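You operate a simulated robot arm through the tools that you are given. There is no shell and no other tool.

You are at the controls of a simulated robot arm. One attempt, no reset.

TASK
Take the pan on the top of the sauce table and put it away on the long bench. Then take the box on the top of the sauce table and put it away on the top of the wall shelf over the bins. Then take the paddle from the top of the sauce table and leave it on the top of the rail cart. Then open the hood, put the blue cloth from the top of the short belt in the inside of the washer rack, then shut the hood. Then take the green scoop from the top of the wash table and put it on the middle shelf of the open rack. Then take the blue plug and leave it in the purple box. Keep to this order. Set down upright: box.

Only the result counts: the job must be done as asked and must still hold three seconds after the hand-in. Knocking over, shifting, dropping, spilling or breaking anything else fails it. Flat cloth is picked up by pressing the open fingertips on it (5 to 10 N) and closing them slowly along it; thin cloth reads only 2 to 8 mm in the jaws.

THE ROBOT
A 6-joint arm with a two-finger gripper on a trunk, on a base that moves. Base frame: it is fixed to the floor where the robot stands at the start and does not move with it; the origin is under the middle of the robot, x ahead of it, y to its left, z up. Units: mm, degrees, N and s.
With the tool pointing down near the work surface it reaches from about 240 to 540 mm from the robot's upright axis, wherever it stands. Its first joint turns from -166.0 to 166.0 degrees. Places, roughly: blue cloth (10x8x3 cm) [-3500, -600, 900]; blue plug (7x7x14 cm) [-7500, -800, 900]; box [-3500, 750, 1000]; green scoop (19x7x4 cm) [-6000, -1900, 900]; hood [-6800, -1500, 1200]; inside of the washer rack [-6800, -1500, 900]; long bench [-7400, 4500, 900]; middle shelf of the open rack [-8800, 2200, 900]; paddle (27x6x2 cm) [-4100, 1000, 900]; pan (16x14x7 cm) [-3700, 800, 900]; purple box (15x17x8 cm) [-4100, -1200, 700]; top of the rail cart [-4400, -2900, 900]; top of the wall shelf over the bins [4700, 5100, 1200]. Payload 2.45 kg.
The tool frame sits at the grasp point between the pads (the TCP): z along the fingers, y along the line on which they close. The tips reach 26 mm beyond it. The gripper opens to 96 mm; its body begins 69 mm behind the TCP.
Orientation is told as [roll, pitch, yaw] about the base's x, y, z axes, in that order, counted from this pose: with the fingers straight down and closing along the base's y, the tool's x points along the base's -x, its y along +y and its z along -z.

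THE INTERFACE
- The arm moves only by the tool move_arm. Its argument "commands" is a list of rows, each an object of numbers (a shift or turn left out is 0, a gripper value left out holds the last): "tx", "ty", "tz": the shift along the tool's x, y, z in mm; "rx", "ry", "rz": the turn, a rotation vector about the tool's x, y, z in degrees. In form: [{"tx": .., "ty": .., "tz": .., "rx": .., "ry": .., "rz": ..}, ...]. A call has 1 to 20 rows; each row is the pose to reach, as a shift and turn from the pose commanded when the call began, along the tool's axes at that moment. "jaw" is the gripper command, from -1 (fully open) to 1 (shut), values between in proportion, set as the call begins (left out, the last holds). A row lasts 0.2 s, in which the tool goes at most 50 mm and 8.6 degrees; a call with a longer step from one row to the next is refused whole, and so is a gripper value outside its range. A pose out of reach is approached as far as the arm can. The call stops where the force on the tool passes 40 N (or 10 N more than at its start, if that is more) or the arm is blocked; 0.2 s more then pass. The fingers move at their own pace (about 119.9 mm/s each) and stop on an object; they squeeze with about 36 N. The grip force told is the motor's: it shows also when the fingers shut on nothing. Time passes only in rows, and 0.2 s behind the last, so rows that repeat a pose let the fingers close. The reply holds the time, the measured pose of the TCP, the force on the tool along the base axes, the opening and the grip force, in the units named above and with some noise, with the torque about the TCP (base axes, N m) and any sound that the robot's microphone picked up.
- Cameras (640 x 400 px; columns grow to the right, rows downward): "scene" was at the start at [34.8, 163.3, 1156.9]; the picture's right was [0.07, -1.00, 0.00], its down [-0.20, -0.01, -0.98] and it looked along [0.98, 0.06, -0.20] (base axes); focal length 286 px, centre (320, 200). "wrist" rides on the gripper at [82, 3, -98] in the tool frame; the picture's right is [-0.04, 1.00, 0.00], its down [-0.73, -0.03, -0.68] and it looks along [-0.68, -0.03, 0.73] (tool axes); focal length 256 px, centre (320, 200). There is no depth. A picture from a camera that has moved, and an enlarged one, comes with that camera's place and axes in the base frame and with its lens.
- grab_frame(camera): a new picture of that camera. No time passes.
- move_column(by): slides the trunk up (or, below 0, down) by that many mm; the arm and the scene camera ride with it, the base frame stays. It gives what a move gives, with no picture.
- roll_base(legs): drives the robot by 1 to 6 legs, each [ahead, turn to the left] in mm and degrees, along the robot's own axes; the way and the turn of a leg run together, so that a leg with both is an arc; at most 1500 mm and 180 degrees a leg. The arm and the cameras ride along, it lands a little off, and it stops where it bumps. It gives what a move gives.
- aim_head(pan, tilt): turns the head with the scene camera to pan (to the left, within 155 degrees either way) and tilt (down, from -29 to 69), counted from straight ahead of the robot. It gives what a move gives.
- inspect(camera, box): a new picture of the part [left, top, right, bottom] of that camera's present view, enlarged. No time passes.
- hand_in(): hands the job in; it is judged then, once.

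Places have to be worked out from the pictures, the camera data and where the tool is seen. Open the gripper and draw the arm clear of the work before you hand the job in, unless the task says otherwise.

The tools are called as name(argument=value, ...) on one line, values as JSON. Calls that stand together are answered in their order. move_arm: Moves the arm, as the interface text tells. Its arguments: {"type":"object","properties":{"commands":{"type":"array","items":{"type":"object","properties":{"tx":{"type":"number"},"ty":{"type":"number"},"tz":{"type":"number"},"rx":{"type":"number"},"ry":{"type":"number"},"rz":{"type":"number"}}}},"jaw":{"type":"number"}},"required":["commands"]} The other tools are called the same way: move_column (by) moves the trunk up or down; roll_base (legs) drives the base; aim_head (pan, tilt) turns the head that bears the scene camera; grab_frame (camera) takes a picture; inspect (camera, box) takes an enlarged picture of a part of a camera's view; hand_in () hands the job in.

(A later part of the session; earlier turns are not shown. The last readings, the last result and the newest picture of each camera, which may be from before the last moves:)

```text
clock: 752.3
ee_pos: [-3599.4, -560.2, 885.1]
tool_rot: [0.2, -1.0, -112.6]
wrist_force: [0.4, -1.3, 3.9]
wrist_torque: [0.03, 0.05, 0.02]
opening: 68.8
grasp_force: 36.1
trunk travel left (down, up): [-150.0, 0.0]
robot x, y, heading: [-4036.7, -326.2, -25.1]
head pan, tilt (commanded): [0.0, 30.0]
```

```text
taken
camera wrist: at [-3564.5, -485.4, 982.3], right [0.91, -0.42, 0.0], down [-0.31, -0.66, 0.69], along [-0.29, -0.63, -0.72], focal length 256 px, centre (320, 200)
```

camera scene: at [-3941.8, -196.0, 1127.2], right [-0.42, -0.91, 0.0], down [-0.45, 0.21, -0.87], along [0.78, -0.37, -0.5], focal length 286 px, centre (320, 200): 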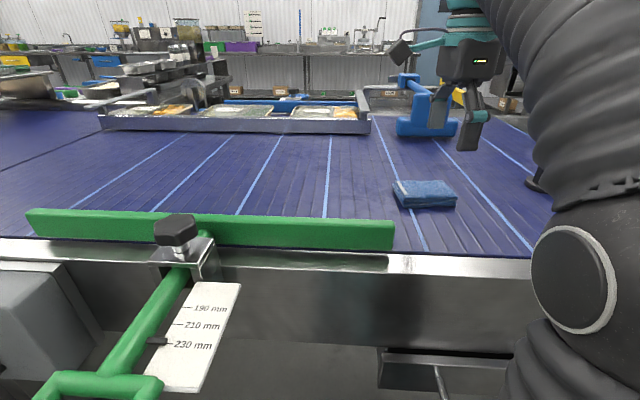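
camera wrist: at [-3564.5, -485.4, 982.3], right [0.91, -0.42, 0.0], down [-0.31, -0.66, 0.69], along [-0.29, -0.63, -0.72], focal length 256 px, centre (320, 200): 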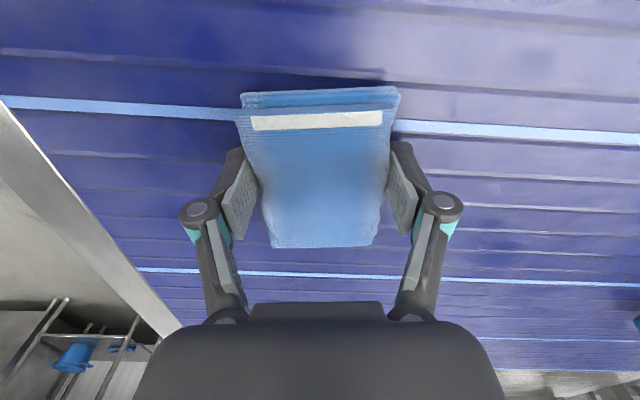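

It grips like a firm bundle (68.8 mm, 36 N). I lift it.

move_arm(commands=[{"tz": 0}, {"tz": -8}, {"tz": -20}, {"tz": -40}, {"tz": -65}, {"tz": -90}, {"tz": -105}, {"tz": -105}], jaw=1)

grab_frame(camera="wrist")

grab_frame(camera="scene")

```text
clock: 754.1
ee_pos: [-3598.7, -556.6, 988.8]
tool_rot: [-0.1, -0.8, -112.6]
wrist_force: [0.2, 0.3, 0.2]
wrist_torque: [-0.02, 0.01, -0.01]
opening: 68.9
grasp_force: 35.5
trunk travel left (down, up): [-150.0, 0.0]
robot x, y, heading: [-4034.3, -328.5, -25.1]
head pan, tilt (commanded): [0.0, 30.0]
```

```text
taken
camera wrist: at [-3563.3, -482.1, 1085.8], right [0.91, -0.42, 0.0], down [-0.31, -0.66, 0.69], along [-0.29, -0.63, -0.72], focal length 256 px, centre (320, 200)
```

wrist: 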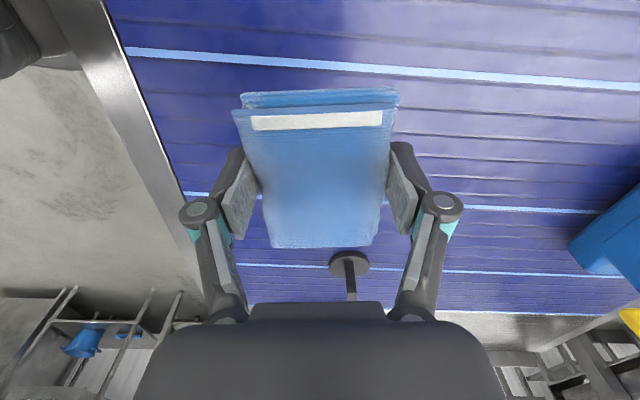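

```text
taken
camera scene: at [-3941.8, -196.0, 1127.2], right [-0.42, -0.91, 0.0], down [-0.45, 0.21, -0.87], along [0.78, -0.37, -0.5], focal length 286 px, centre (320, 200)
```

scene: 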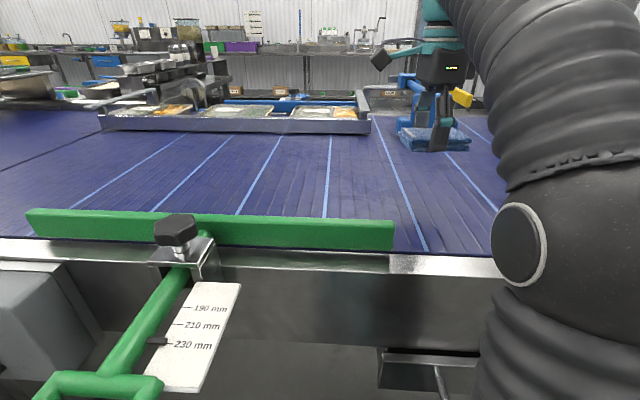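

The cloth is held as a bundle. I back off from the belt and carry it to the washer.

roll_base(legs=[[-450, 0], [0, -136.5], [900, 0], [880, 0], [0, 45]])

aim_head(pan=10, tilt=20)

grab_frame(camera="scene")

grab_frame(camera="wrist")

```text
clock: 773.0
ee_pos: [-6353.6, -1189.0, 988.1]
tool_rot: [0.1, -0.8, 156.2]
wrist_force: [0.4, 0.7, 0.0]
wrist_torque: [-0.01, -0.03, -0.02]
opening: 68.9
grasp_force: 35.8
trunk travel left (down, up): [-150.0, 0.0]
robot x, y, heading: [-6115.7, -752.7, -115.8]
head pan, tilt (commanded): [0.0, 30.0]
```

```text
clock: 773.7
ee_pos: [-6354.7, -1189.3, 988.7]
tool_rot: [0.1, -1.0, 156.2]
wrist_force: [0.3, -0.4, 0.1]
wrist_torque: [-0.01, -0.02, 0.0]
opening: 68.8
grasp_force: 36.2
trunk travel left (down, up): [-150.0, 0.0]
robot x, y, heading: [-6113.1, -751.2, -116.2]
head pan, tilt (commanded): [10.0, 20.0]
```

```text
taken
camera scene: at [-5969.9, -859.1, 1143.2], right [-0.96, 0.28, 0.0], down [0.1, 0.33, -0.94], along [-0.26, -0.9, -0.34], focal length 286 px, centre (320, 200)
```

scene: 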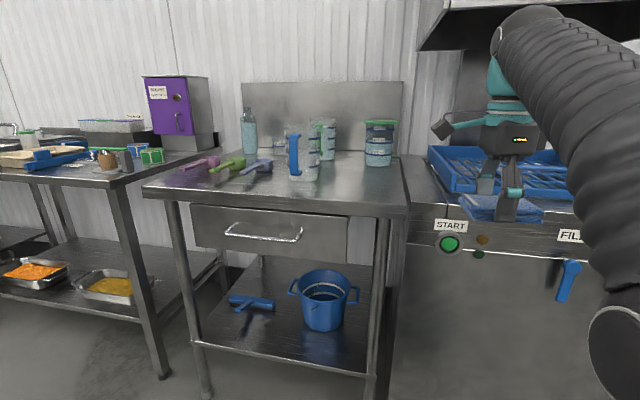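

```text
taken
camera wrist: at [-6279.9, -1225.5, 1085.6], right [-0.44, -0.9, 0.0], down [-0.65, 0.32, 0.69], along [-0.62, 0.3, -0.72], focal length 256 px, centre (320, 200)
```

wrist: 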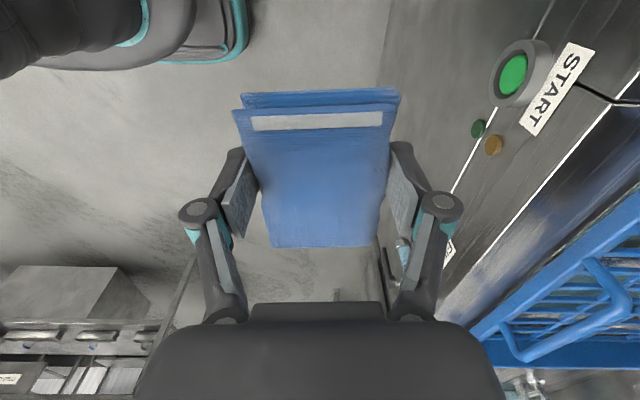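

I'm facing the washer; the rack's wire loop (top z≈980) is at w≈5170–5350, so I'll enter left of it. I straighten the heading and shift the cloth 50 mm right, then raise it as far as possible.

roll_base(legs=[[0, -2.3]])

move_arm(commands=[{"tx": -25, "tz": -5}, {"tx": -51, "tz": -10}, {"tx": -51, "tz": -10}])

roll_base(legs=[[200, 0]])

grab_frame(camera="wrist")

grab_frame(camera="scene")

```text
clock: 774.5
ee_pos: [-6370.5, -1179.2, 988.6]
tool_rot: [0.2, -0.9, 153.9]
wrist_force: [-0.1, 0.2, -0.3]
wrist_torque: [0.02, -0.04, 0.03]
opening: 69.0
grasp_force: 36.0
trunk travel left (down, up): [-150.0, 0.0]
robot x, y, heading: [-6113.8, -752.7, -118.7]
head pan, tilt (commanded): [10.0, 20.0]
```

```text
clock: 775.3
ee_pos: [-6418.7, -1153.6, 998.0]
tool_rot: [0.3, -0.9, 154.0]
wrist_force: [-0.7, 0.7, -0.5]
wrist_torque: [0.01, -0.03, 0.02]
opening: 68.8
grasp_force: 36.2
trunk travel left (down, up): [-150.0, 0.0]
robot x, y, heading: [-6113.9, -754.9, -118.5]
head pan, tilt (commanded): [10.0, 20.0]
```

```text
clock: 776.9
ee_pos: [-6512.1, -1328.9, 997.9]
tool_rot: [0.3, -1.0, 153.9]
wrist_force: [0.1, 0.1, -0.2]
wrist_torque: [0.03, 0.01, -0.05]
opening: 68.9
grasp_force: 36.3
trunk travel left (down, up): [-150.0, 0.0]
robot x, y, heading: [-6209.8, -926.4, -118.5]
head pan, tilt (commanded): [10.0, 20.0]
```

```text
taken
camera wrist: at [-6439.6, -1368.9, 1094.8], right [-0.48, -0.88, 0.01], down [-0.63, 0.35, 0.69], along [-0.61, 0.32, -0.72], focal length 256 px, centre (320, 200)
```

wrist: 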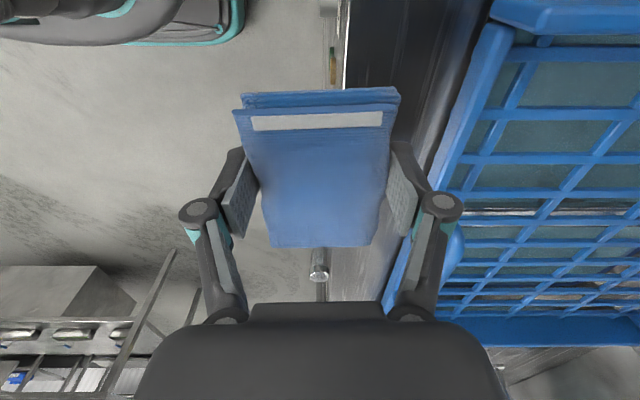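

```text
taken
camera scene: at [-6069.4, -1039.3, 1143.2], right [-0.95, 0.32, 0.0], down [0.11, 0.32, -0.94], along [-0.3, -0.89, -0.34], focal length 286 px, centre (320, 200)
```

scene: 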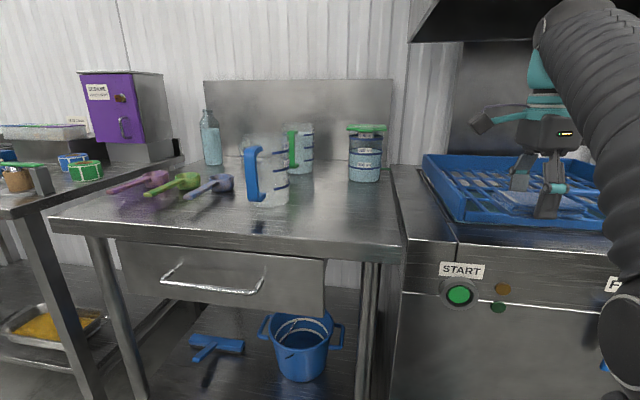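

The cloth is lined up left of the loop with ~45 mm to spare. I drive 170 mm forward to bring it over the rack.

roll_base(legs=[[100, 0], [70, 0]])

grab_frame(camera="wrist")

aim_head(pan=-15, tilt=30)

grab_frame(camera="scene")

```text
clock: 778.6
ee_pos: [-6593.7, -1476.4, 998.7]
tool_rot: [0.2, -1.0, 153.9]
wrist_force: [-0.8, -0.1, -0.1]
wrist_torque: [-0.01, 0.01, -0.03]
opening: 68.9
grasp_force: 36.0
trunk travel left (down, up): [-150.0, 0.0]
robot x, y, heading: [-6288.9, -1073.3, -118.6]
head pan, tilt (commanded): [10.0, 20.0]
```

```text
taken
camera wrist: at [-6520.0, -1516.1, 1094.8], right [-0.48, -0.88, 0.01], down [-0.63, 0.35, 0.69], along [-0.61, 0.32, -0.72], focal length 256 px, centre (320, 200)
```

wrist: 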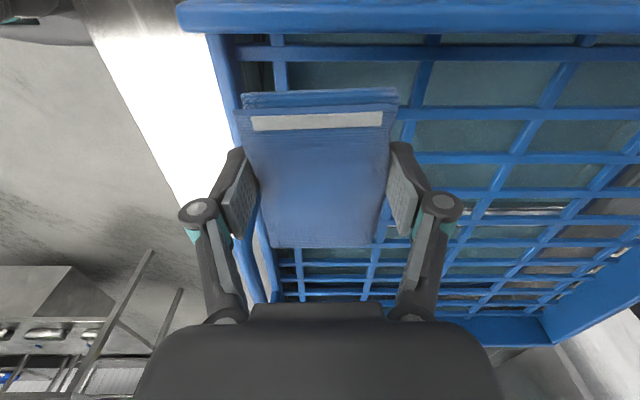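

```text
clock: 779.5
ee_pos: [-6592.5, -1475.7, 998.3]
tool_rot: [0.3, -1.0, 154.0]
wrist_force: [0.3, -0.2, -0.3]
wrist_torque: [0.01, 0.0, 0.03]
opening: 68.9
grasp_force: 36.0
trunk travel left (down, up): [-150.0, 0.0]
robot x, y, heading: [-6289.5, -1073.1, -118.5]
head pan, tilt (commanded): [-15.0, 30.0]
```

```text
taken
camera scene: at [-6182.4, -1163.8, 1127.2], right [-0.72, 0.69, 0.0], down [0.34, 0.36, -0.87], along [-0.6, -0.63, -0.5], focal length 286 px, centre (320, 200)
```

scene: 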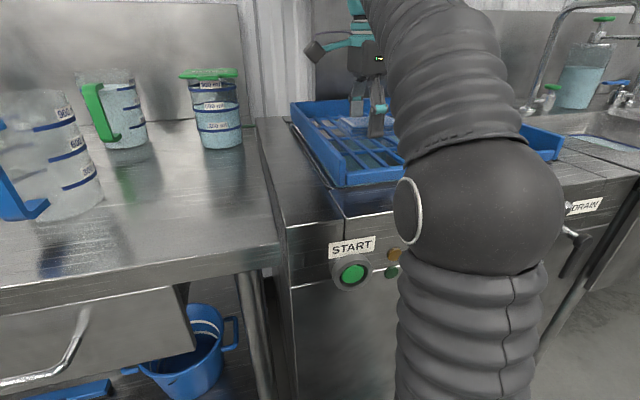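

The cloth is over the rack. I shift it 45 mm right, away from the left wall, and lower it while reaching 30 mm deeper.

move_arm(commands=[{"tx": -15}, {"tx": -30}, {"tx": -45}, {"tx": -45, "ty": 8, "tz": 8}, {"tx": -45, "ty": 16, "tz": 16}, {"tx": -45, "ty": 24, "tz": 24}, {"tx": -45, "ty": 30, "tz": 32}, {"tx": -45, "ty": 30, "tz": 32}])

grab_frame(camera="wrist")

inspect(camera="scene", box=[270, 20, 430, 220])

```text
clock: 781.3
ee_pos: [-6647.3, -1483.3, 966.3]
tool_rot: [0.4, -0.9, 153.9]
wrist_force: [1.1, 0.3, -0.2]
wrist_torque: [0.01, -0.02, 0.01]
opening: 68.6
grasp_force: 35.8
trunk travel left (down, up): [-150.0, 0.0]
robot x, y, heading: [-6284.0, -1077.7, -118.8]
head pan, tilt (commanded): [-15.0, 30.0]
```

```text
taken
camera wrist: at [-6574.4, -1523.4, 1063.1], right [-0.48, -0.88, 0.01], down [-0.63, 0.35, 0.69], along [-0.61, 0.32, -0.72], focal length 256 px, centre (320, 200)
```

wrist: 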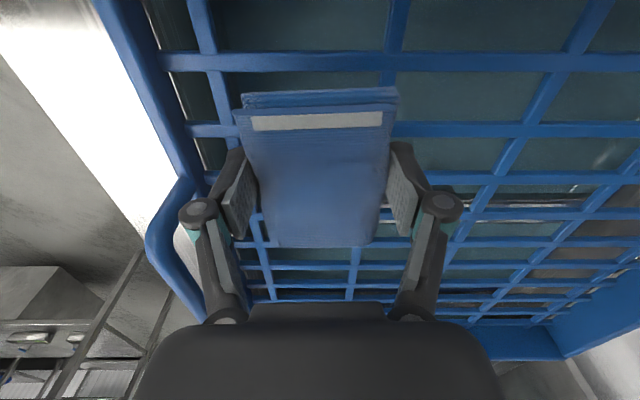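

```text
2.00 times, centred on (350, 120) of scene
camera zoom: at [-6182.5, -1163.7, 1127.2], right [-0.72, 0.69, 0.0], down [0.34, 0.36, -0.87], along [-0.6, -0.63, -0.5], focal length 572 px, centre (260, 360)
```

zoom: 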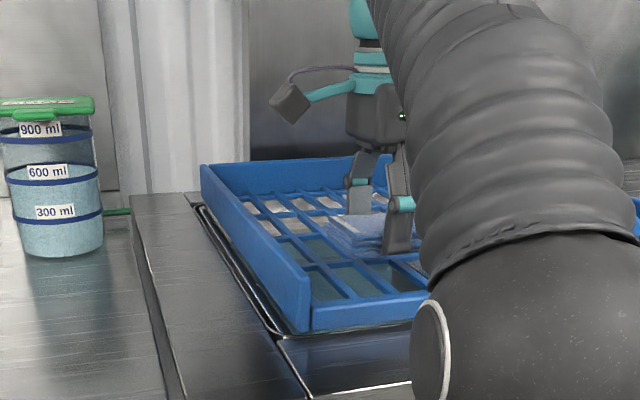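

The cloth is inside the rack's walls, clear of the loop. I lower it slowly to contact.

move_arm(commands=[{"tz": 4}, {"tz": 8}, {"tz": 11}, {"tz": 11}])

move_arm(commands=[{"tz": 2}, {"tz": 4}, {"tz": 6}, {"tz": 6}])

move_arm(commands=[{"tz": 2}, {"tz": 4}, {"tz": 5}, {"tz": 5}])

```text
clock: 782.3
ee_pos: [-6647.7, -1483.4, 955.7]
tool_rot: [0.3, -1.0, 153.9]
wrist_force: [-0.3, 0.0, 0.1]
wrist_torque: [0.01, 0.0, 0.01]
opening: 68.9
grasp_force: 35.7
trunk travel left (down, up): [-150.0, 0.0]
robot x, y, heading: [-6287.9, -1075.2, -118.7]
head pan, tilt (commanded): [-15.0, 30.0]
```

```text
clock: 783.3
ee_pos: [-6648.7, -1485.3, 949.4]
tool_rot: [0.3, -0.9, 153.8]
wrist_force: [0.4, 0.3, 0.0]
wrist_torque: [0.0, 0.0, 0.0]
opening: 68.7
grasp_force: 35.7
trunk travel left (down, up): [-150.0, 0.0]
robot x, y, heading: [-6289.3, -1079.7, -118.6]
head pan, tilt (commanded): [-15.0, 30.0]
```

```text
clock: 784.3
ee_pos: [-6647.4, -1483.2, 944.1]
tool_rot: [0.3, -0.9, 153.9]
wrist_force: [0.5, -0.8, -0.4]
wrist_torque: [-0.04, 0.0, 0.01]
opening: 69.1
grasp_force: 35.7
trunk travel left (down, up): [-150.0, 0.0]
robot x, y, heading: [-6290.6, -1072.0, -118.6]
head pan, tilt (commanded): [-15.0, 30.0]
```

move_arm(commands=[{"tz": 2}, {"tz": 4}, {"tz": 6}, {"tz": 6}])

move_arm(commands=[{"tz": 2}, {"tz": 4}, {"tz": 6}, {"tz": 6}])

grab_frame(camera="wrist")

inspect(camera="scene", box=[270, 20, 430, 220])

```text
clock: 785.3
ee_pos: [-6648.5, -1485.2, 937.4]
tool_rot: [0.3, -0.9, 153.9]
wrist_force: [-1.2, 0.8, -0.3]
wrist_torque: [0.0, -0.03, 0.02]
opening: 68.9
grasp_force: 36.0
trunk travel left (down, up): [-150.0, 0.0]
robot x, y, heading: [-6286.1, -1077.8, -118.8]
head pan, tilt (commanded): [-15.0, 30.0]
```

```text
clock: 786.3
ee_pos: [-6646.8, -1482.6, 934.3]
tool_rot: [0.5, -1.0, 153.9]
wrist_force: [1.0, 2.3, 36.6]
wrist_torque: [0.18, 0.0, 0.01]
opening: 69.4
grasp_force: 36.0
trunk travel left (down, up): [-150.0, 0.0]
robot x, y, heading: [-6288.1, -1078.9, -118.5]
head pan, tilt (commanded): [-15.0, 30.0]
```

```text
taken
camera wrist: at [-6573.6, -1522.2, 1031.0], right [-0.48, -0.88, 0.01], down [-0.63, 0.35, 0.69], along [-0.61, 0.32, -0.72], focal length 256 px, centre (320, 200)
```

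wrist: 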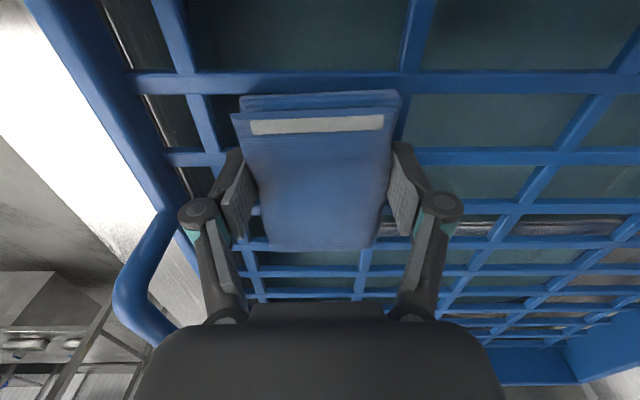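

```text
2.00 times, centred on (350, 120) of scene
camera zoom: at [-6181.4, -1162.4, 1127.4], right [-0.72, 0.69, 0.0], down [0.34, 0.36, -0.87], along [-0.6, -0.63, -0.5], focal length 572 px, centre (260, 360)
```

zoom: 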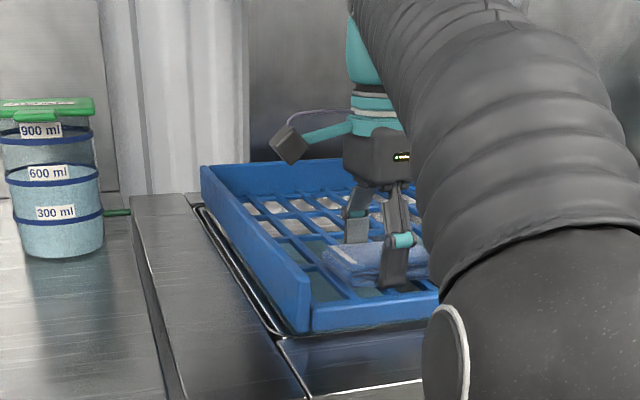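

The cloth rests on the rack floor. I ease up 3 mm, open the jaws and rise.

move_arm(commands=[{"tz": -2}, {"tz": -3}])

move_arm(commands=[{"tz": 0}, {"tz": 0}, {"tz": 0}, {"tz": 0}], jaw=-1)

move_arm(commands=[{"tz": -10}, {"tz": -25}, {"tz": -40}, {"tz": -55}, {"tz": -55}])

grab_frame(camera="wrist")

```text
clock: 786.9
ee_pos: [-6645.8, -1484.6, 934.6]
tool_rot: [0.1, -0.9, 153.8]
wrist_force: [0.8, 7.0, 13.3]
wrist_torque: [-0.15, 0.23, -0.14]
opening: 68.7
grasp_force: 36.5
trunk travel left (down, up): [-150.0, 0.0]
robot x, y, heading: [-6289.5, -1074.0, -118.8]
head pan, tilt (commanded): [-15.0, 30.0]
```

```text
clock: 787.9
ee_pos: [-6647.7, -1484.8, 935.2]
tool_rot: [0.3, -0.9, 153.9]
wrist_force: [0.2, 0.2, 0.0]
wrist_torque: [0.02, 0.02, -0.01]
opening: 96.1
grasp_force: 0.0
trunk travel left (down, up): [-150.0, 0.0]
robot x, y, heading: [-6285.3, -1075.2, -118.8]
head pan, tilt (commanded): [-15.0, 30.0]
```

```text
clock: 789.1
ee_pos: [-6645.3, -1482.3, 987.0]
tool_rot: [0.6, -0.9, 153.8]
wrist_force: [0.0, -0.1, -0.7]
wrist_torque: [0.03, -0.01, 0.01]
opening: 95.8
grasp_force: 0.1
out of reach, approached as far as the arm can: row 4, 5
trunk travel left (down, up): [-150.0, 0.0]
robot x, y, heading: [-6290.3, -1076.2, -118.7]
head pan, tilt (commanded): [-15.0, 30.0]
```

```text
taken
camera wrist: at [-6572.5, -1522.6, 1083.4], right [-0.48, -0.88, 0.01], down [-0.63, 0.35, 0.69], along [-0.61, 0.32, -0.72], focal length 256 px, centre (320, 200)
```

wrist: 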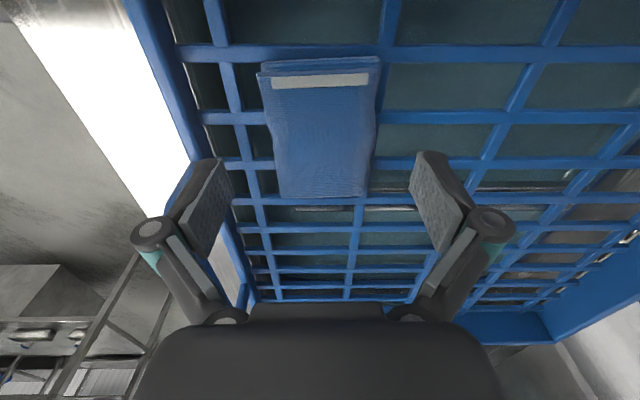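

The cloth lies inside the rack. Now I must shut the hood, whose bar is up at z≈1372. I back out, then change to the high horizontal posture.

roll_base(legs=[[-420, 0]])

move_arm(commands=[{"ty": -30, "tz": 5}, {"ty": -60, "tz": 5}, {"ty": -90, "tz": 5}, {"ty": -90, "tz": 5}])

aim_head(pan=0, tilt=10)

grab_frame(camera="scene")

```text
clock: 791.8
ee_pos: [-6439.5, -1105.8, 986.1]
tool_rot: [0.6, -1.1, 153.9]
wrist_force: [0.4, -0.4, 0.1]
wrist_torque: [0.01, -0.02, -0.01]
opening: 96.1
grasp_force: 0.1
trunk travel left (down, up): [-150.0, 0.0]
robot x, y, heading: [-6082.9, -698.0, -118.4]
head pan, tilt (commanded): [-15.0, 30.0]
```

```text
clock: 792.8
ee_pos: [-6400.1, -1026.1, 979.0]
tool_rot: [0.6, -1.0, 154.1]
wrist_force: [-0.7, 0.3, -0.3]
wrist_torque: [0.01, 0.0, -0.01]
opening: 95.9
grasp_force: 0.1
trunk travel left (down, up): [-150.0, 0.0]
robot x, y, heading: [-6082.8, -696.9, -118.9]
head pan, tilt (commanded): [-15.0, 30.0]
```

```text
clock: 793.6
ee_pos: [-6400.4, -1025.7, 979.6]
tool_rot: [0.6, -1.0, 154.0]
wrist_force: [-0.4, 0.0, 0.0]
wrist_torque: [-0.05, -0.01, -0.01]
opening: 95.9
grasp_force: 0.0
trunk travel left (down, up): [-150.0, 0.0]
robot x, y, heading: [-6083.8, -695.8, -118.7]
head pan, tilt (commanded): [0.0, 10.0]
```

```text
taken
camera scene: at [-5958.2, -801.2, 1159.4], right [-0.88, 0.48, 0.0], down [0.08, 0.15, -0.98], along [-0.47, -0.86, -0.17], focal length 286 px, centre (320, 200)
```

scene: 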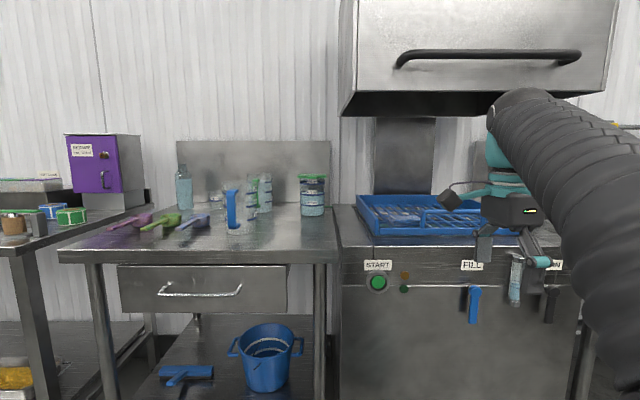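

Bar confirmed at z≈1373. I convert the tool to the high horizontal posture here, in the open.

move_arm(commands=[{"rz": 8.2}, {"rz": 16.4}, {"rz": 24.6}, {"rz": 32.8}, {"rz": 41}, {"rz": 49.2}, {"rz": 57.4}, {"rz": 65.6}, {"rz": 73.8}, {"rz": 82}, {"rz": 90}, {"rz": 92}, {"rz": 92}])

move_arm(commands=[{"ry": 8}, {"ry": 16}, {"ry": 24}, {"ry": 32}, {"ry": 40}, {"ry": 48}, {"ry": 56}, {"ry": 64}, {"ry": 72}, {"ry": 80}, {"ry": 88}, {"ry": 90}, {"ry": 90}])

roll_base(legs=[[0, -60], [235, 0], [0, 60]])

grab_frame(camera="wrist")

```text
clock: 796.4
ee_pos: [-6399.4, -1024.4, 980.6]
tool_rot: [1.1, 0.6, 61.9]
wrist_force: [-0.9, -0.4, 0.0]
wrist_torque: [0.03, 0.01, -0.01]
opening: 96.1
grasp_force: 0.1
trunk travel left (down, up): [-150.0, 0.0]
robot x, y, heading: [-6084.0, -700.3, -118.7]
head pan, tilt (commanded): [0.0, 10.0]
```

```text
clock: 798.8
ee_pos: [-6383.4, -1076.5, 949.9]
tool_rot: [-18.6, 83.9, 51.4]
wrist_force: [-0.2, -0.1, -0.2]
wrist_torque: [0.01, 0.0, -0.05]
opening: 96.1
grasp_force: 0.0
trunk travel left (down, up): [-150.0, 0.0]
robot x, y, heading: [-6084.2, -696.8, -118.6]
head pan, tilt (commanded): [0.0, 10.0]
stopped in row 12: the arm was blocked; the commanded pose is now the measured one
```

```text
clock: 805.9
ee_pos: [-6629.1, -1068.7, 949.5]
tool_rot: [-18.5, 84.0, 49.9]
wrist_force: [-0.1, -0.6, 0.2]
wrist_torque: [0.0, 0.03, -0.02]
opening: 96.0
grasp_force: 0.0
trunk travel left (down, up): [-150.0, 0.0]
robot x, y, heading: [-6317.1, -696.9, -119.8]
head pan, tilt (commanded): [0.0, 10.0]
```

```text
taken
camera wrist: at [-6602.6, -983.5, 1040.4], right [-0.92, 0.37, -0.07], down [0.32, 0.68, -0.66], along [-0.2, -0.64, -0.75], focal length 256 px, centre (320, 200)
```

wrist: 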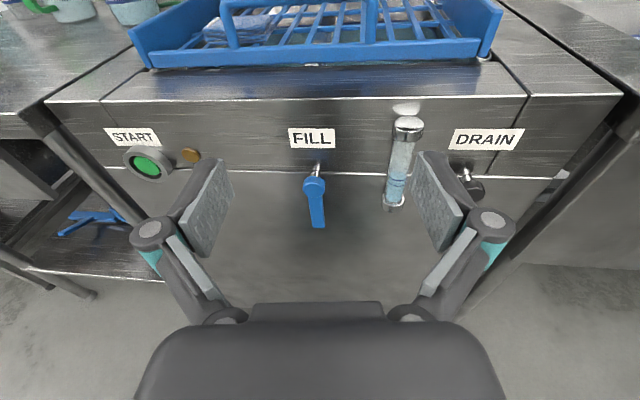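

Blocked only for the last few degrees (probably the head in the way). I turn the head aside and square up the tool.

aim_head(pan=105, tilt=10)

move_arm(commands=[{"rx": -2, "ry": 2, "rz": -1}, {"rx": -4, "ry": 4, "rz": -2}, {"rx": -7, "ry": 6, "rz": -4}, {"rx": -7, "ry": 6, "rz": -4}])

move_arm(commands=[{"tx": 40}, {"tx": 80}, {"tx": 120}, {"tx": 160}, {"tx": 200}, {"tx": 240}, {"tx": 280}, {"tx": 320}, {"tx": 355}, {"tx": 380}, {"tx": 380}])

grab_frame(camera="wrist")

```text
clock: 807.7
ee_pos: [-6628.7, -1068.8, 949.5]
tool_rot: [-18.5, 84.1, 49.9]
wrist_force: [0.7, -0.2, 0.2]
wrist_torque: [0.02, 0.01, -0.01]
opening: 96.0
grasp_force: 0.0
trunk travel left (down, up): [-150.0, 0.0]
robot x, y, heading: [-6314.2, -695.7, -120.1]
head pan, tilt (commanded): [105.0, 10.0]
```

```text
clock: 808.7
ee_pos: [-6630.1, -1068.1, 949.9]
tool_rot: [99.1, 87.5, 160.5]
wrist_force: [-0.1, -0.7, 0.3]
wrist_torque: [0.0, 0.02, -0.01]
opening: 96.2
grasp_force: 0.1
trunk travel left (down, up): [-150.0, 0.0]
robot x, y, heading: [-6320.2, -702.0, -120.2]
head pan, tilt (commanded): [105.0, 10.0]
```

```text
clock: 811.1
ee_pos: [-6615.4, -1073.7, 1328.5]
tool_rot: [98.7, 87.6, 160.1]
wrist_force: [-0.2, 0.3, -0.1]
wrist_torque: [0.01, -0.01, 0.04]
opening: 96.2
grasp_force: 0.0
trunk travel left (down, up): [-150.0, 0.0]
robot x, y, heading: [-6320.3, -696.9, -120.0]
head pan, tilt (commanded): [105.0, 10.0]
```

```text
taken
camera wrist: at [-6568.6, -987.2, 1409.4], right [-0.88, 0.48, 0.0], down [0.32, 0.59, -0.74], along [-0.35, -0.65, -0.67], focal length 256 px, centre (320, 200)
```

wrist: 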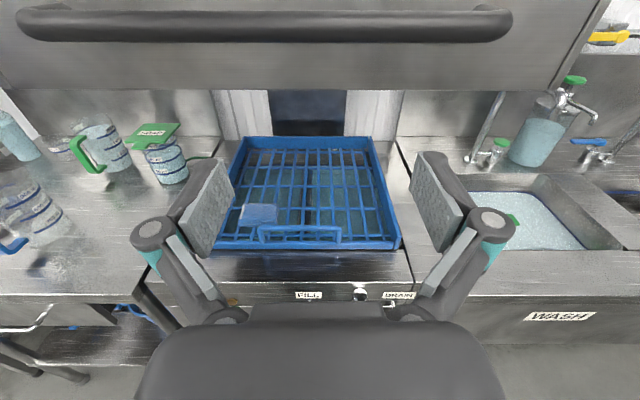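

The cloth is visible in the rack and the arm reaches z=1328 with the tool square. I roll the gripper 90° so the jaws can clamp the bar from above and below.

move_arm(commands=[{"rz": -8.4}, {"rz": -16.8}, {"rz": -25.2}, {"rz": -33.6}, {"rz": -42}, {"rz": -50.4}, {"rz": -58.8}, {"rz": -67.2}, {"rz": -75.6}, {"rz": -84}, {"rz": -90}, {"rz": -90}])

grab_frame(camera="wrist")

```text
clock: 813.7
ee_pos: [-6615.8, -1073.7, 1328.9]
tool_rot: [90.4, -2.5, 151.3]
wrist_force: [0.0, 1.1, -0.4]
wrist_torque: [0.02, 0.01, 0.01]
opening: 95.9
grasp_force: 0.1
trunk travel left (down, up): [-150.0, 0.0]
robot x, y, heading: [-6315.8, -695.8, -120.0]
head pan, tilt (commanded): [105.0, 10.0]
```

```text
taken
camera wrist: at [-6497.1, -1027.3, 1327.6], right [0.01, 0.0, 1.0], down [-0.32, 0.95, 0.0], along [-0.95, -0.32, 0.01], focal length 256 px, centre (320, 200)
```

wrist: 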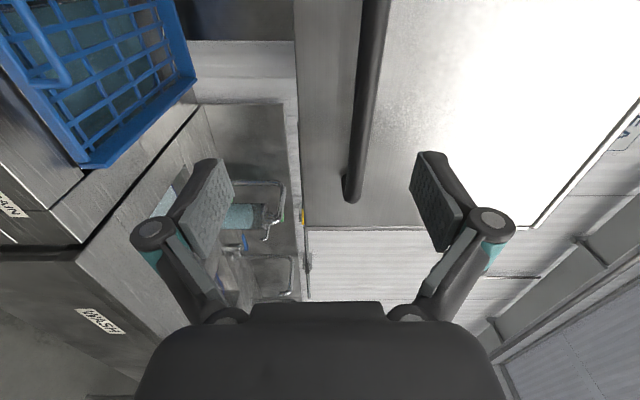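

The roll works at this height. I raise to the bar's height and advance onto it.

move_arm(commands=[{"ty": 15}, {"ty": 30}, {"ty": 42}, {"ty": 42}])

grab_frame(camera="wrist")

```text
clock: 814.7
ee_pos: [-6612.7, -1076.9, 1371.7]
tool_rot: [90.4, -2.4, 151.4]
wrist_force: [0.4, -0.4, 0.1]
wrist_torque: [0.05, 0.03, -0.03]
opening: 95.7
grasp_force: 0.1
trunk travel left (down, up): [-150.0, 0.0]
robot x, y, heading: [-6319.6, -699.1, -119.9]
head pan, tilt (commanded): [105.0, 10.0]
```

```text
taken
camera wrist: at [-6494.3, -1028.9, 1370.3], right [0.01, 0.0, 1.0], down [-0.32, 0.95, 0.0], along [-0.95, -0.32, 0.01], focal length 256 px, centre (320, 200)
```

wrist: 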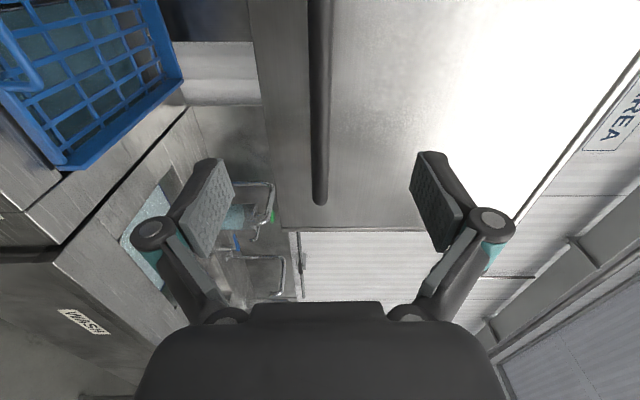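

The bar is level with the tool. Reaching further would exceed the arm at this height, so I roll the base 145 mm forward to bring the bar between the fingers.

roll_base(legs=[[100, 0], [40, 0]])

grab_frame(camera="wrist")

```text
clock: 816.4
ee_pos: [-6685.5, -1198.0, 1371.0]
tool_rot: [90.4, -2.4, 151.3]
wrist_force: [0.6, -0.4, -0.8]
wrist_torque: [-0.03, -0.05, -0.03]
opening: 96.0
grasp_force: 0.1
trunk travel left (down, up): [-150.0, 0.0]
robot x, y, heading: [-6391.1, -818.7, -120.4]
head pan, tilt (commanded): [105.0, 10.0]
```

```text
taken
camera wrist: at [-6566.6, -1151.9, 1370.2], right [0.01, 0.0, 1.0], down [-0.32, 0.95, 0.0], along [-0.95, -0.32, 0.01], focal length 256 px, centre (320, 200)
```

wrist: 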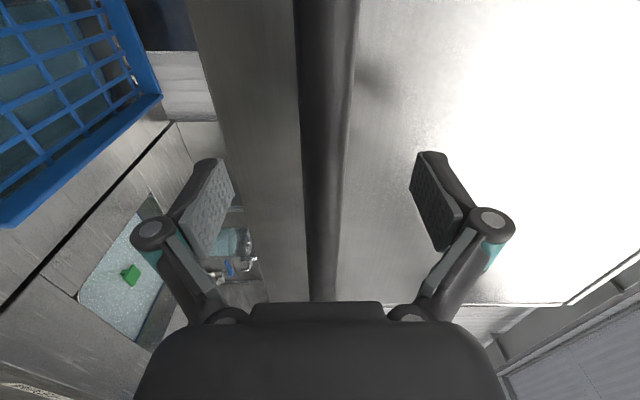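

The bar is exactly between the pads. I close.

move_arm(commands=[{"tz": 0}, {"tz": 0}, {"tz": 0}, {"tz": 0}], jaw=1)

move_arm(commands=[{"ty": -4}, {"ty": -8}, {"ty": -14}, {"ty": -20}, {"ty": -20}])

grab_frame(camera="wrist")

```text
clock: 817.4
ee_pos: [-6684.7, -1196.9, 1372.1]
tool_rot: [90.5, -2.4, 151.3]
wrist_force: [0.1, 1.0, 12.1]
wrist_torque: [-0.71, -0.95, -0.2]
opening: 21.5
grasp_force: 44.9
trunk travel left (down, up): [-150.0, 0.0]
robot x, y, heading: [-6389.4, -822.0, -120.3]
head pan, tilt (commanded): [105.0, 10.0]
```

```text
clock: 818.6
ee_pos: [-6684.5, -1197.5, 1352.2]
tool_rot: [90.5, -2.5, 151.3]
wrist_force: [10.9, 7.7, 6.6]
wrist_torque: [-0.6, -0.91, 0.3]
opening: 21.4
grasp_force: 45.2
trunk travel left (down, up): [-150.0, 0.0]
robot x, y, heading: [-6390.4, -822.6, -120.4]
head pan, tilt (commanded): [105.0, 10.0]
```

```text
taken
camera wrist: at [-6566.1, -1150.8, 1350.8], right [0.01, 0.01, 1.0], down [-0.32, 0.95, 0.0], along [-0.95, -0.32, 0.01], focal length 256 px, centre (320, 200)
```

wrist: 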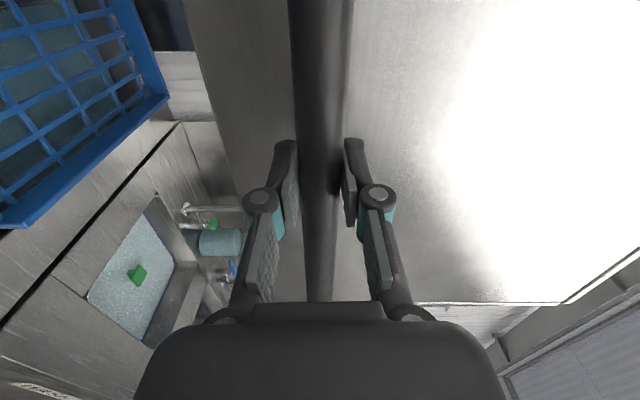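

The hood comes down with the grip. I continue lowering in steps.

move_arm(commands=[{"ty": -12}, {"ty": -24}, {"ty": -36}, {"ty": -48}, {"ty": -60}, {"ty": -72}, {"ty": -84}, {"ty": -96}, {"ty": -108}, {"ty": -108}])

move_arm(commands=[{"ty": -12}, {"ty": -24}, {"ty": -36}, {"ty": -48}, {"ty": -60}, {"ty": -72}, {"ty": -84}, {"ty": -96}, {"ty": -108}, {"ty": -108}])

grab_frame(camera="wrist")

```text
clock: 820.8
ee_pos: [-6688.3, -1198.0, 1243.6]
tool_rot: [90.4, -2.6, 151.3]
wrist_force: [31.7, 2.0, 3.6]
wrist_torque: [-0.48, -0.96, -0.05]
opening: 21.6
grasp_force: 45.4
trunk travel left (down, up): [-150.0, 0.0]
robot x, y, heading: [-6386.5, -821.2, -120.4]
head pan, tilt (commanded): [105.0, 10.0]
```

```text
clock: 823.0
ee_pos: [-6693.8, -1196.4, 1133.9]
tool_rot: [90.2, -2.5, 151.4]
wrist_force: [27.3, -12.9, 1.5]
wrist_torque: [-0.55, -0.96, 0.8]
opening: 21.4
grasp_force: 45.3
trunk travel left (down, up): [-150.0, 0.0]
robot x, y, heading: [-6389.9, -823.2, -120.2]
head pan, tilt (commanded): [105.0, 10.0]
```

```text
taken
camera wrist: at [-6575.2, -1149.4, 1133.1], right [0.01, 0.0, 1.0], down [-0.32, 0.95, 0.0], along [-0.95, -0.32, 0.01], focal length 256 px, centre (320, 200)
```

wrist: 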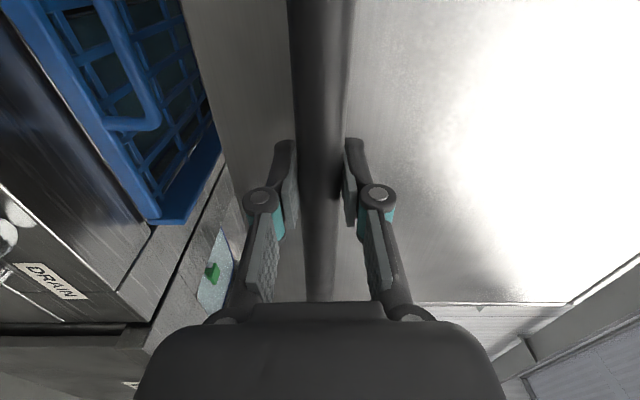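

It slides well; the tool's slight tilt adds a sideways pull, so I compensate with a small left correction while lowering on.

move_arm(commands=[{"ty": -12, "tx": 2}, {"ty": -24, "tx": 4}, {"ty": -36, "tx": 6}, {"ty": -48, "tx": 8}, {"ty": -60, "tx": 10}, {"ty": -72, "tx": 11}, {"ty": -84, "tx": 12}, {"ty": -96, "tx": 12.5}, {"ty": -108, "tx": 13}, {"ty": -108, "tx": 13}])

move_arm(commands=[{"ty": -10, "tx": 0.5}, {"ty": -20, "tx": 1}, {"ty": -28, "tx": 1.5}, {"ty": -34, "tx": 1.5}, {"ty": -38, "tx": 1.7}, {"ty": -38, "tx": 1.7}])

grab_frame(camera="wrist")

```text
clock: 825.2
ee_pos: [-6689.9, -1199.2, 1026.2]
tool_rot: [90.3, -2.3, 151.2]
wrist_force: [-22.8, 19.5, -0.1]
wrist_torque: [-0.56, -1.01, -0.27]
opening: 21.3
grasp_force: 45.1
trunk travel left (down, up): [-150.0, 0.0]
robot x, y, heading: [-6389.0, -822.6, -120.3]
head pan, tilt (commanded): [105.0, 10.0]
```

```text
clock: 826.6
ee_pos: [-6689.5, -1199.6, 987.3]
tool_rot: [90.3, -2.2, 151.3]
wrist_force: [-17.6, 13.2, 1.0]
wrist_torque: [-0.57, -1.05, -0.13]
opening: 21.6
grasp_force: 45.4
trunk travel left (down, up): [-150.0, 0.0]
robot x, y, heading: [-6392.6, -821.4, -120.2]
head pan, tilt (commanded): [105.0, 10.0]
```

```text
taken
camera wrist: at [-6571.3, -1152.4, 987.4], right [0.0, 0.01, 1.0], down [-0.32, 0.95, 0.0], along [-0.95, -0.32, 0.0], focal length 256 px, centre (320, 200)
```

wrist: 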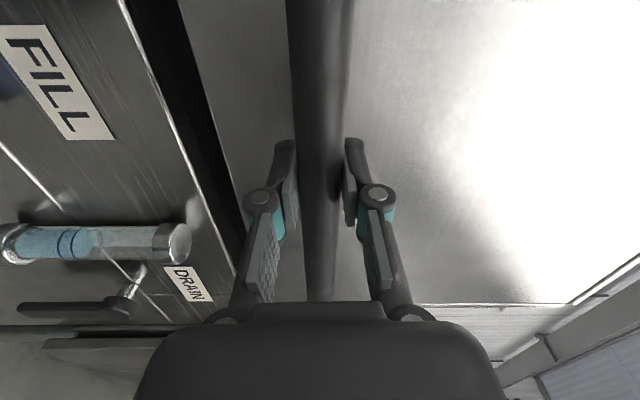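

Almost shut; a small dark gap remains. I press the last ~16 mm down gently until it seats.

move_arm(commands=[{"ty": -4, "tx": -2}, {"ty": -8, "tx": -3}, {"ty": -12, "tx": -3}, {"ty": -14, "tx": -3}, {"ty": -14, "tx": -3}])

grab_frame(camera="wrist")

```text
clock: 827.8
ee_pos: [-6690.2, -1199.5, 975.2]
tool_rot: [90.4, -2.4, 151.4]
wrist_force: [16.3, -13.1, 1.5]
wrist_torque: [-0.63, -0.9, 1.25]
opening: 21.5
grasp_force: 45.0
trunk travel left (down, up): [-150.0, 0.0]
robot x, y, heading: [-6385.8, -821.4, -119.8]
head pan, tilt (commanded): [105.0, 10.0]
```

```text
taken
camera wrist: at [-6571.4, -1152.0, 974.4], right [0.01, 0.0, 1.0], down [-0.32, 0.95, 0.0], along [-0.95, -0.32, 0.01], focal length 256 px, centre (320, 200)
```

wrist: 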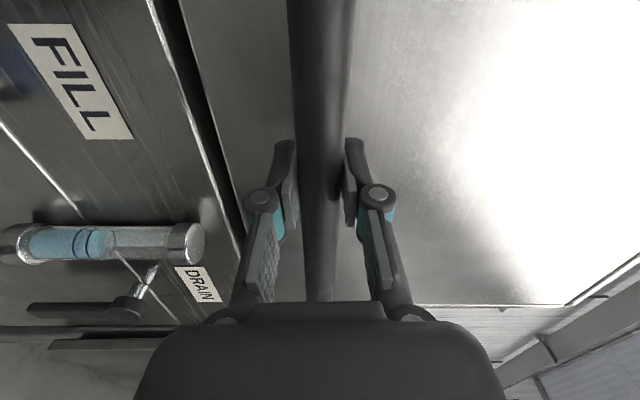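

move_arm(commands=[{"ty": -2, "tx": 1}, {"ty": -4, "tx": 2}, {"ty": -6, "tx": 2}, {"ty": -8, "tx": 2}, {"ty": -8, "tx": 2}])

grab_frame(camera="wrist")

```text
clock: 828.8
ee_pos: [-6690.6, -1198.9, 972.2]
tool_rot: [91.0, -2.3, 151.4]
wrist_force: [2.3, -3.0, 6.4]
wrist_torque: [-0.61, -1.16, -0.27]
opening: 21.3
grasp_force: 45.0
trunk travel left (down, up): [-150.0, 0.0]
robot x, y, heading: [-6387.8, -820.1, -120.1]
head pan, tilt (commanded): [105.0, 10.0]
stopped in row 4: the force on the tool passed its limit at 44 N (the readings are from after the stop); the commanded pose is now the measured one
```

```text
taken
camera wrist: at [-6571.5, -1152.2, 971.1], right [0.01, 0.02, 1.0], down [-0.32, 0.95, -0.01], along [-0.95, -0.32, 0.01], focal length 256 px, centre (320, 200)
```

wrist: 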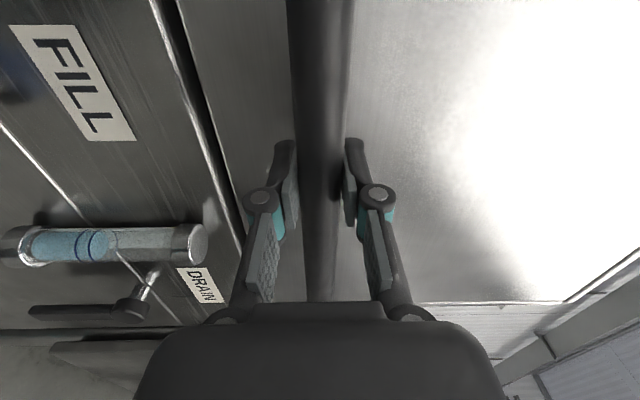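

It seats at z≈971, the original closed height. I open the jaws and retreat straight back.

move_arm(commands=[{"tz": 0}, {"tz": 0}, {"tz": 0}, {"tz": 0}], jaw=-1)

move_arm(commands=[{"tz": -20}, {"tz": -45}, {"tz": -75}, {"tz": -100}, {"tz": -100}])

roll_base(legs=[[-250, 0]])

aim_head(pan=5, tilt=10)

grab_frame(camera="scene")

```text
clock: 829.8
ee_pos: [-6691.4, -1198.7, 971.7]
tool_rot: [90.9, -2.5, 151.3]
wrist_force: [-0.5, 0.6, -0.3]
wrist_torque: [-0.01, -0.01, 0.03]
opening: 96.1
grasp_force: 0.1
trunk travel left (down, up): [-150.0, 0.0]
robot x, y, heading: [-6391.5, -822.4, -120.3]
head pan, tilt (commanded): [105.0, 10.0]
```

```text
clock: 831.1
ee_pos: [-6610.7, -1139.8, 960.4]
tool_rot: [89.9, -1.7, 159.2]
wrist_force: [0.2, 0.7, 1.5]
wrist_torque: [-0.01, 0.0, -0.04]
opening: 96.1
grasp_force: 0.0
trunk travel left (down, up): [-150.0, 0.0]
robot x, y, heading: [-6388.7, -824.3, -120.3]
head pan, tilt (commanded): [105.0, 10.0]
stopped in row 5: the arm was blocked; the commanded pose is now the measured one
```

```text
clock: 832.9
ee_pos: [-6485.7, -922.9, 961.2]
tool_rot: [90.0, -1.8, 159.0]
wrist_force: [0.2, 0.7, -0.3]
wrist_torque: [0.0, -0.02, 0.03]
opening: 96.0
grasp_force: 0.0
trunk travel left (down, up): [-150.0, 0.0]
robot x, y, heading: [-6263.1, -605.3, -120.5]
head pan, tilt (commanded): [105.0, 10.0]
```

```text
clock: 834.7
ee_pos: [-6484.4, -922.2, 959.9]
tool_rot: [89.9, -1.7, 159.0]
wrist_force: [0.4, 0.7, 0.3]
wrist_torque: [-0.01, 0.01, 0.03]
opening: 96.0
grasp_force: 0.0
trunk travel left (down, up): [-150.0, 0.0]
robot x, y, heading: [-6265.1, -603.1, -120.4]
head pan, tilt (commanded): [5.0, 10.0]
```

```text
taken
camera scene: at [-6134.9, -717.6, 1159.5], right [-0.9, 0.43, 0.0], down [0.07, 0.16, -0.98], along [-0.42, -0.89, -0.17], focal length 286 px, centre (320, 200)
```

scene: 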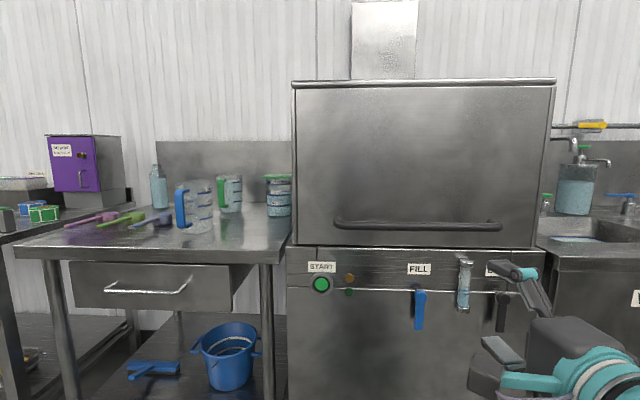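

The hood is shut. Next the green scoop on the wash table: I bring the tool back to pointing down.

move_arm(commands=[{"tz": 25, "ty": 10}, {"tz": 50, "ty": 20}, {"tz": 50, "ty": 20}])

move_arm(commands=[{"rx": 8}, {"rx": 16}, {"rx": 24}, {"rx": 32}, {"rx": 40}, {"rx": 48}, {"rx": 56}, {"rx": 64}, {"rx": 72}, {"rx": 80}, {"rx": 88}, {"rx": 90}, {"rx": 90}])

grab_frame(camera="wrist")

```text
clock: 835.5
ee_pos: [-6503.2, -965.6, 980.2]
tool_rot: [90.1, -1.7, 159.1]
wrist_force: [-0.6, -0.5, 0.5]
wrist_torque: [-0.04, 0.01, -0.02]
opening: 95.7
grasp_force: 0.0
trunk travel left (down, up): [-150.0, 0.0]
robot x, y, heading: [-6264.9, -599.5, -120.6]
head pan, tilt (commanded): [5.0, 10.0]
```

```text
clock: 838.3
ee_pos: [-6502.2, -968.6, 980.5]
tool_rot: [-0.1, -1.6, 158.9]
wrist_force: [0.4, 0.5, 0.0]
wrist_torque: [0.02, -0.01, -0.01]
opening: 96.2
grasp_force: 0.0
trunk travel left (down, up): [-150.0, 0.0]
robot x, y, heading: [-6262.4, -606.3, -120.4]
head pan, tilt (commanded): [5.0, 10.0]
```

```text
taken
camera wrist: at [-6425.7, -1002.7, 1076.1], right [-0.4, -0.92, 0.0], down [-0.66, 0.28, 0.7], along [-0.64, 0.28, -0.71], focal length 256 px, centre (320, 200)
```

wrist: 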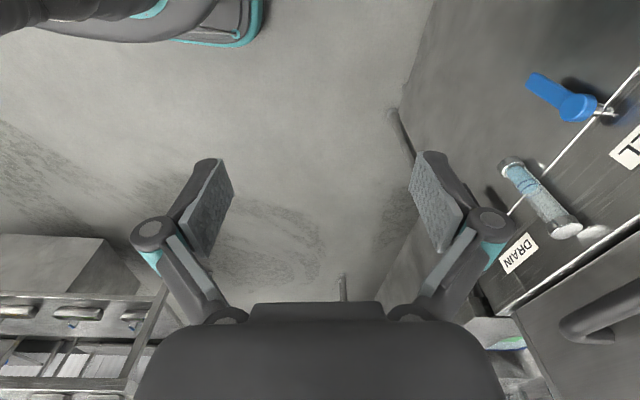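

I move along the wash line to stand in front of the scoops.

roll_base(legs=[[0, 90], [830, 0], [0, -88.5]])

aim_head(pan=10, tilt=25)

grab_frame(camera="scene")

inspect(camera="scene", box=[200, 80, 480, 260])

```text
clock: 850.4
ee_pos: [-5800.0, -1402.4, 980.8]
tool_rot: [0.0, -1.7, 157.5]
wrist_force: [0.5, 0.2, -0.6]
wrist_torque: [0.01, 0.01, 0.02]
opening: 95.7
grasp_force: 0.0
trunk travel left (down, up): [-150.0, 0.0]
robot x, y, heading: [-5552.0, -1044.6, -121.8]
head pan, tilt (commanded): [5.0, 10.0]
```

```text
clock: 851.1
ee_pos: [-5801.2, -1401.6, 980.0]
tool_rot: [0.1, -1.7, 157.5]
wrist_force: [-0.2, -0.6, -0.1]
wrist_torque: [0.03, 0.02, 0.0]
opening: 95.9
grasp_force: 0.0
trunk travel left (down, up): [-150.0, 0.0]
robot x, y, heading: [-5553.6, -1040.7, -121.9]
head pan, tilt (commanded): [10.0, 25.0]
```

```text
taken
camera scene: at [-5418.9, -1163.3, 1135.2], right [-0.93, 0.37, 0.0], down [0.16, 0.39, -0.91], along [-0.34, -0.84, -0.42], focal length 286 px, centre (320, 200)
```

scene: 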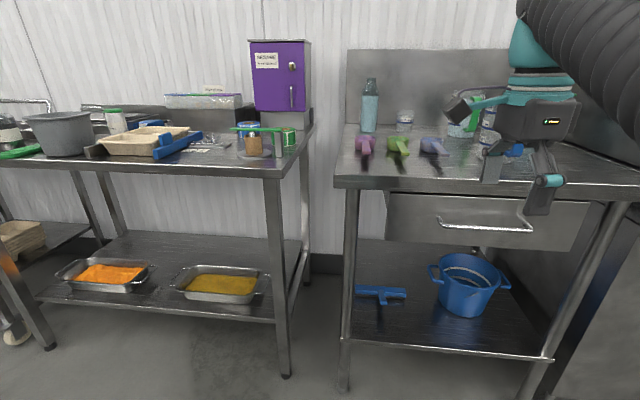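

```text
2.22 times, centred on (340, 170) of scene
camera zoom: at [-5418.9, -1163.3, 1135.2], right [-0.93, 0.37, 0.0], down [0.16, 0.39, -0.91], along [-0.34, -0.84, -0.42], focal length 636 px, centre (276, 267)
```

zoom: 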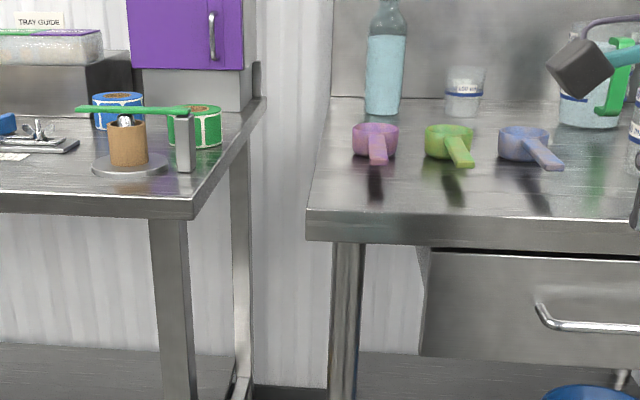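

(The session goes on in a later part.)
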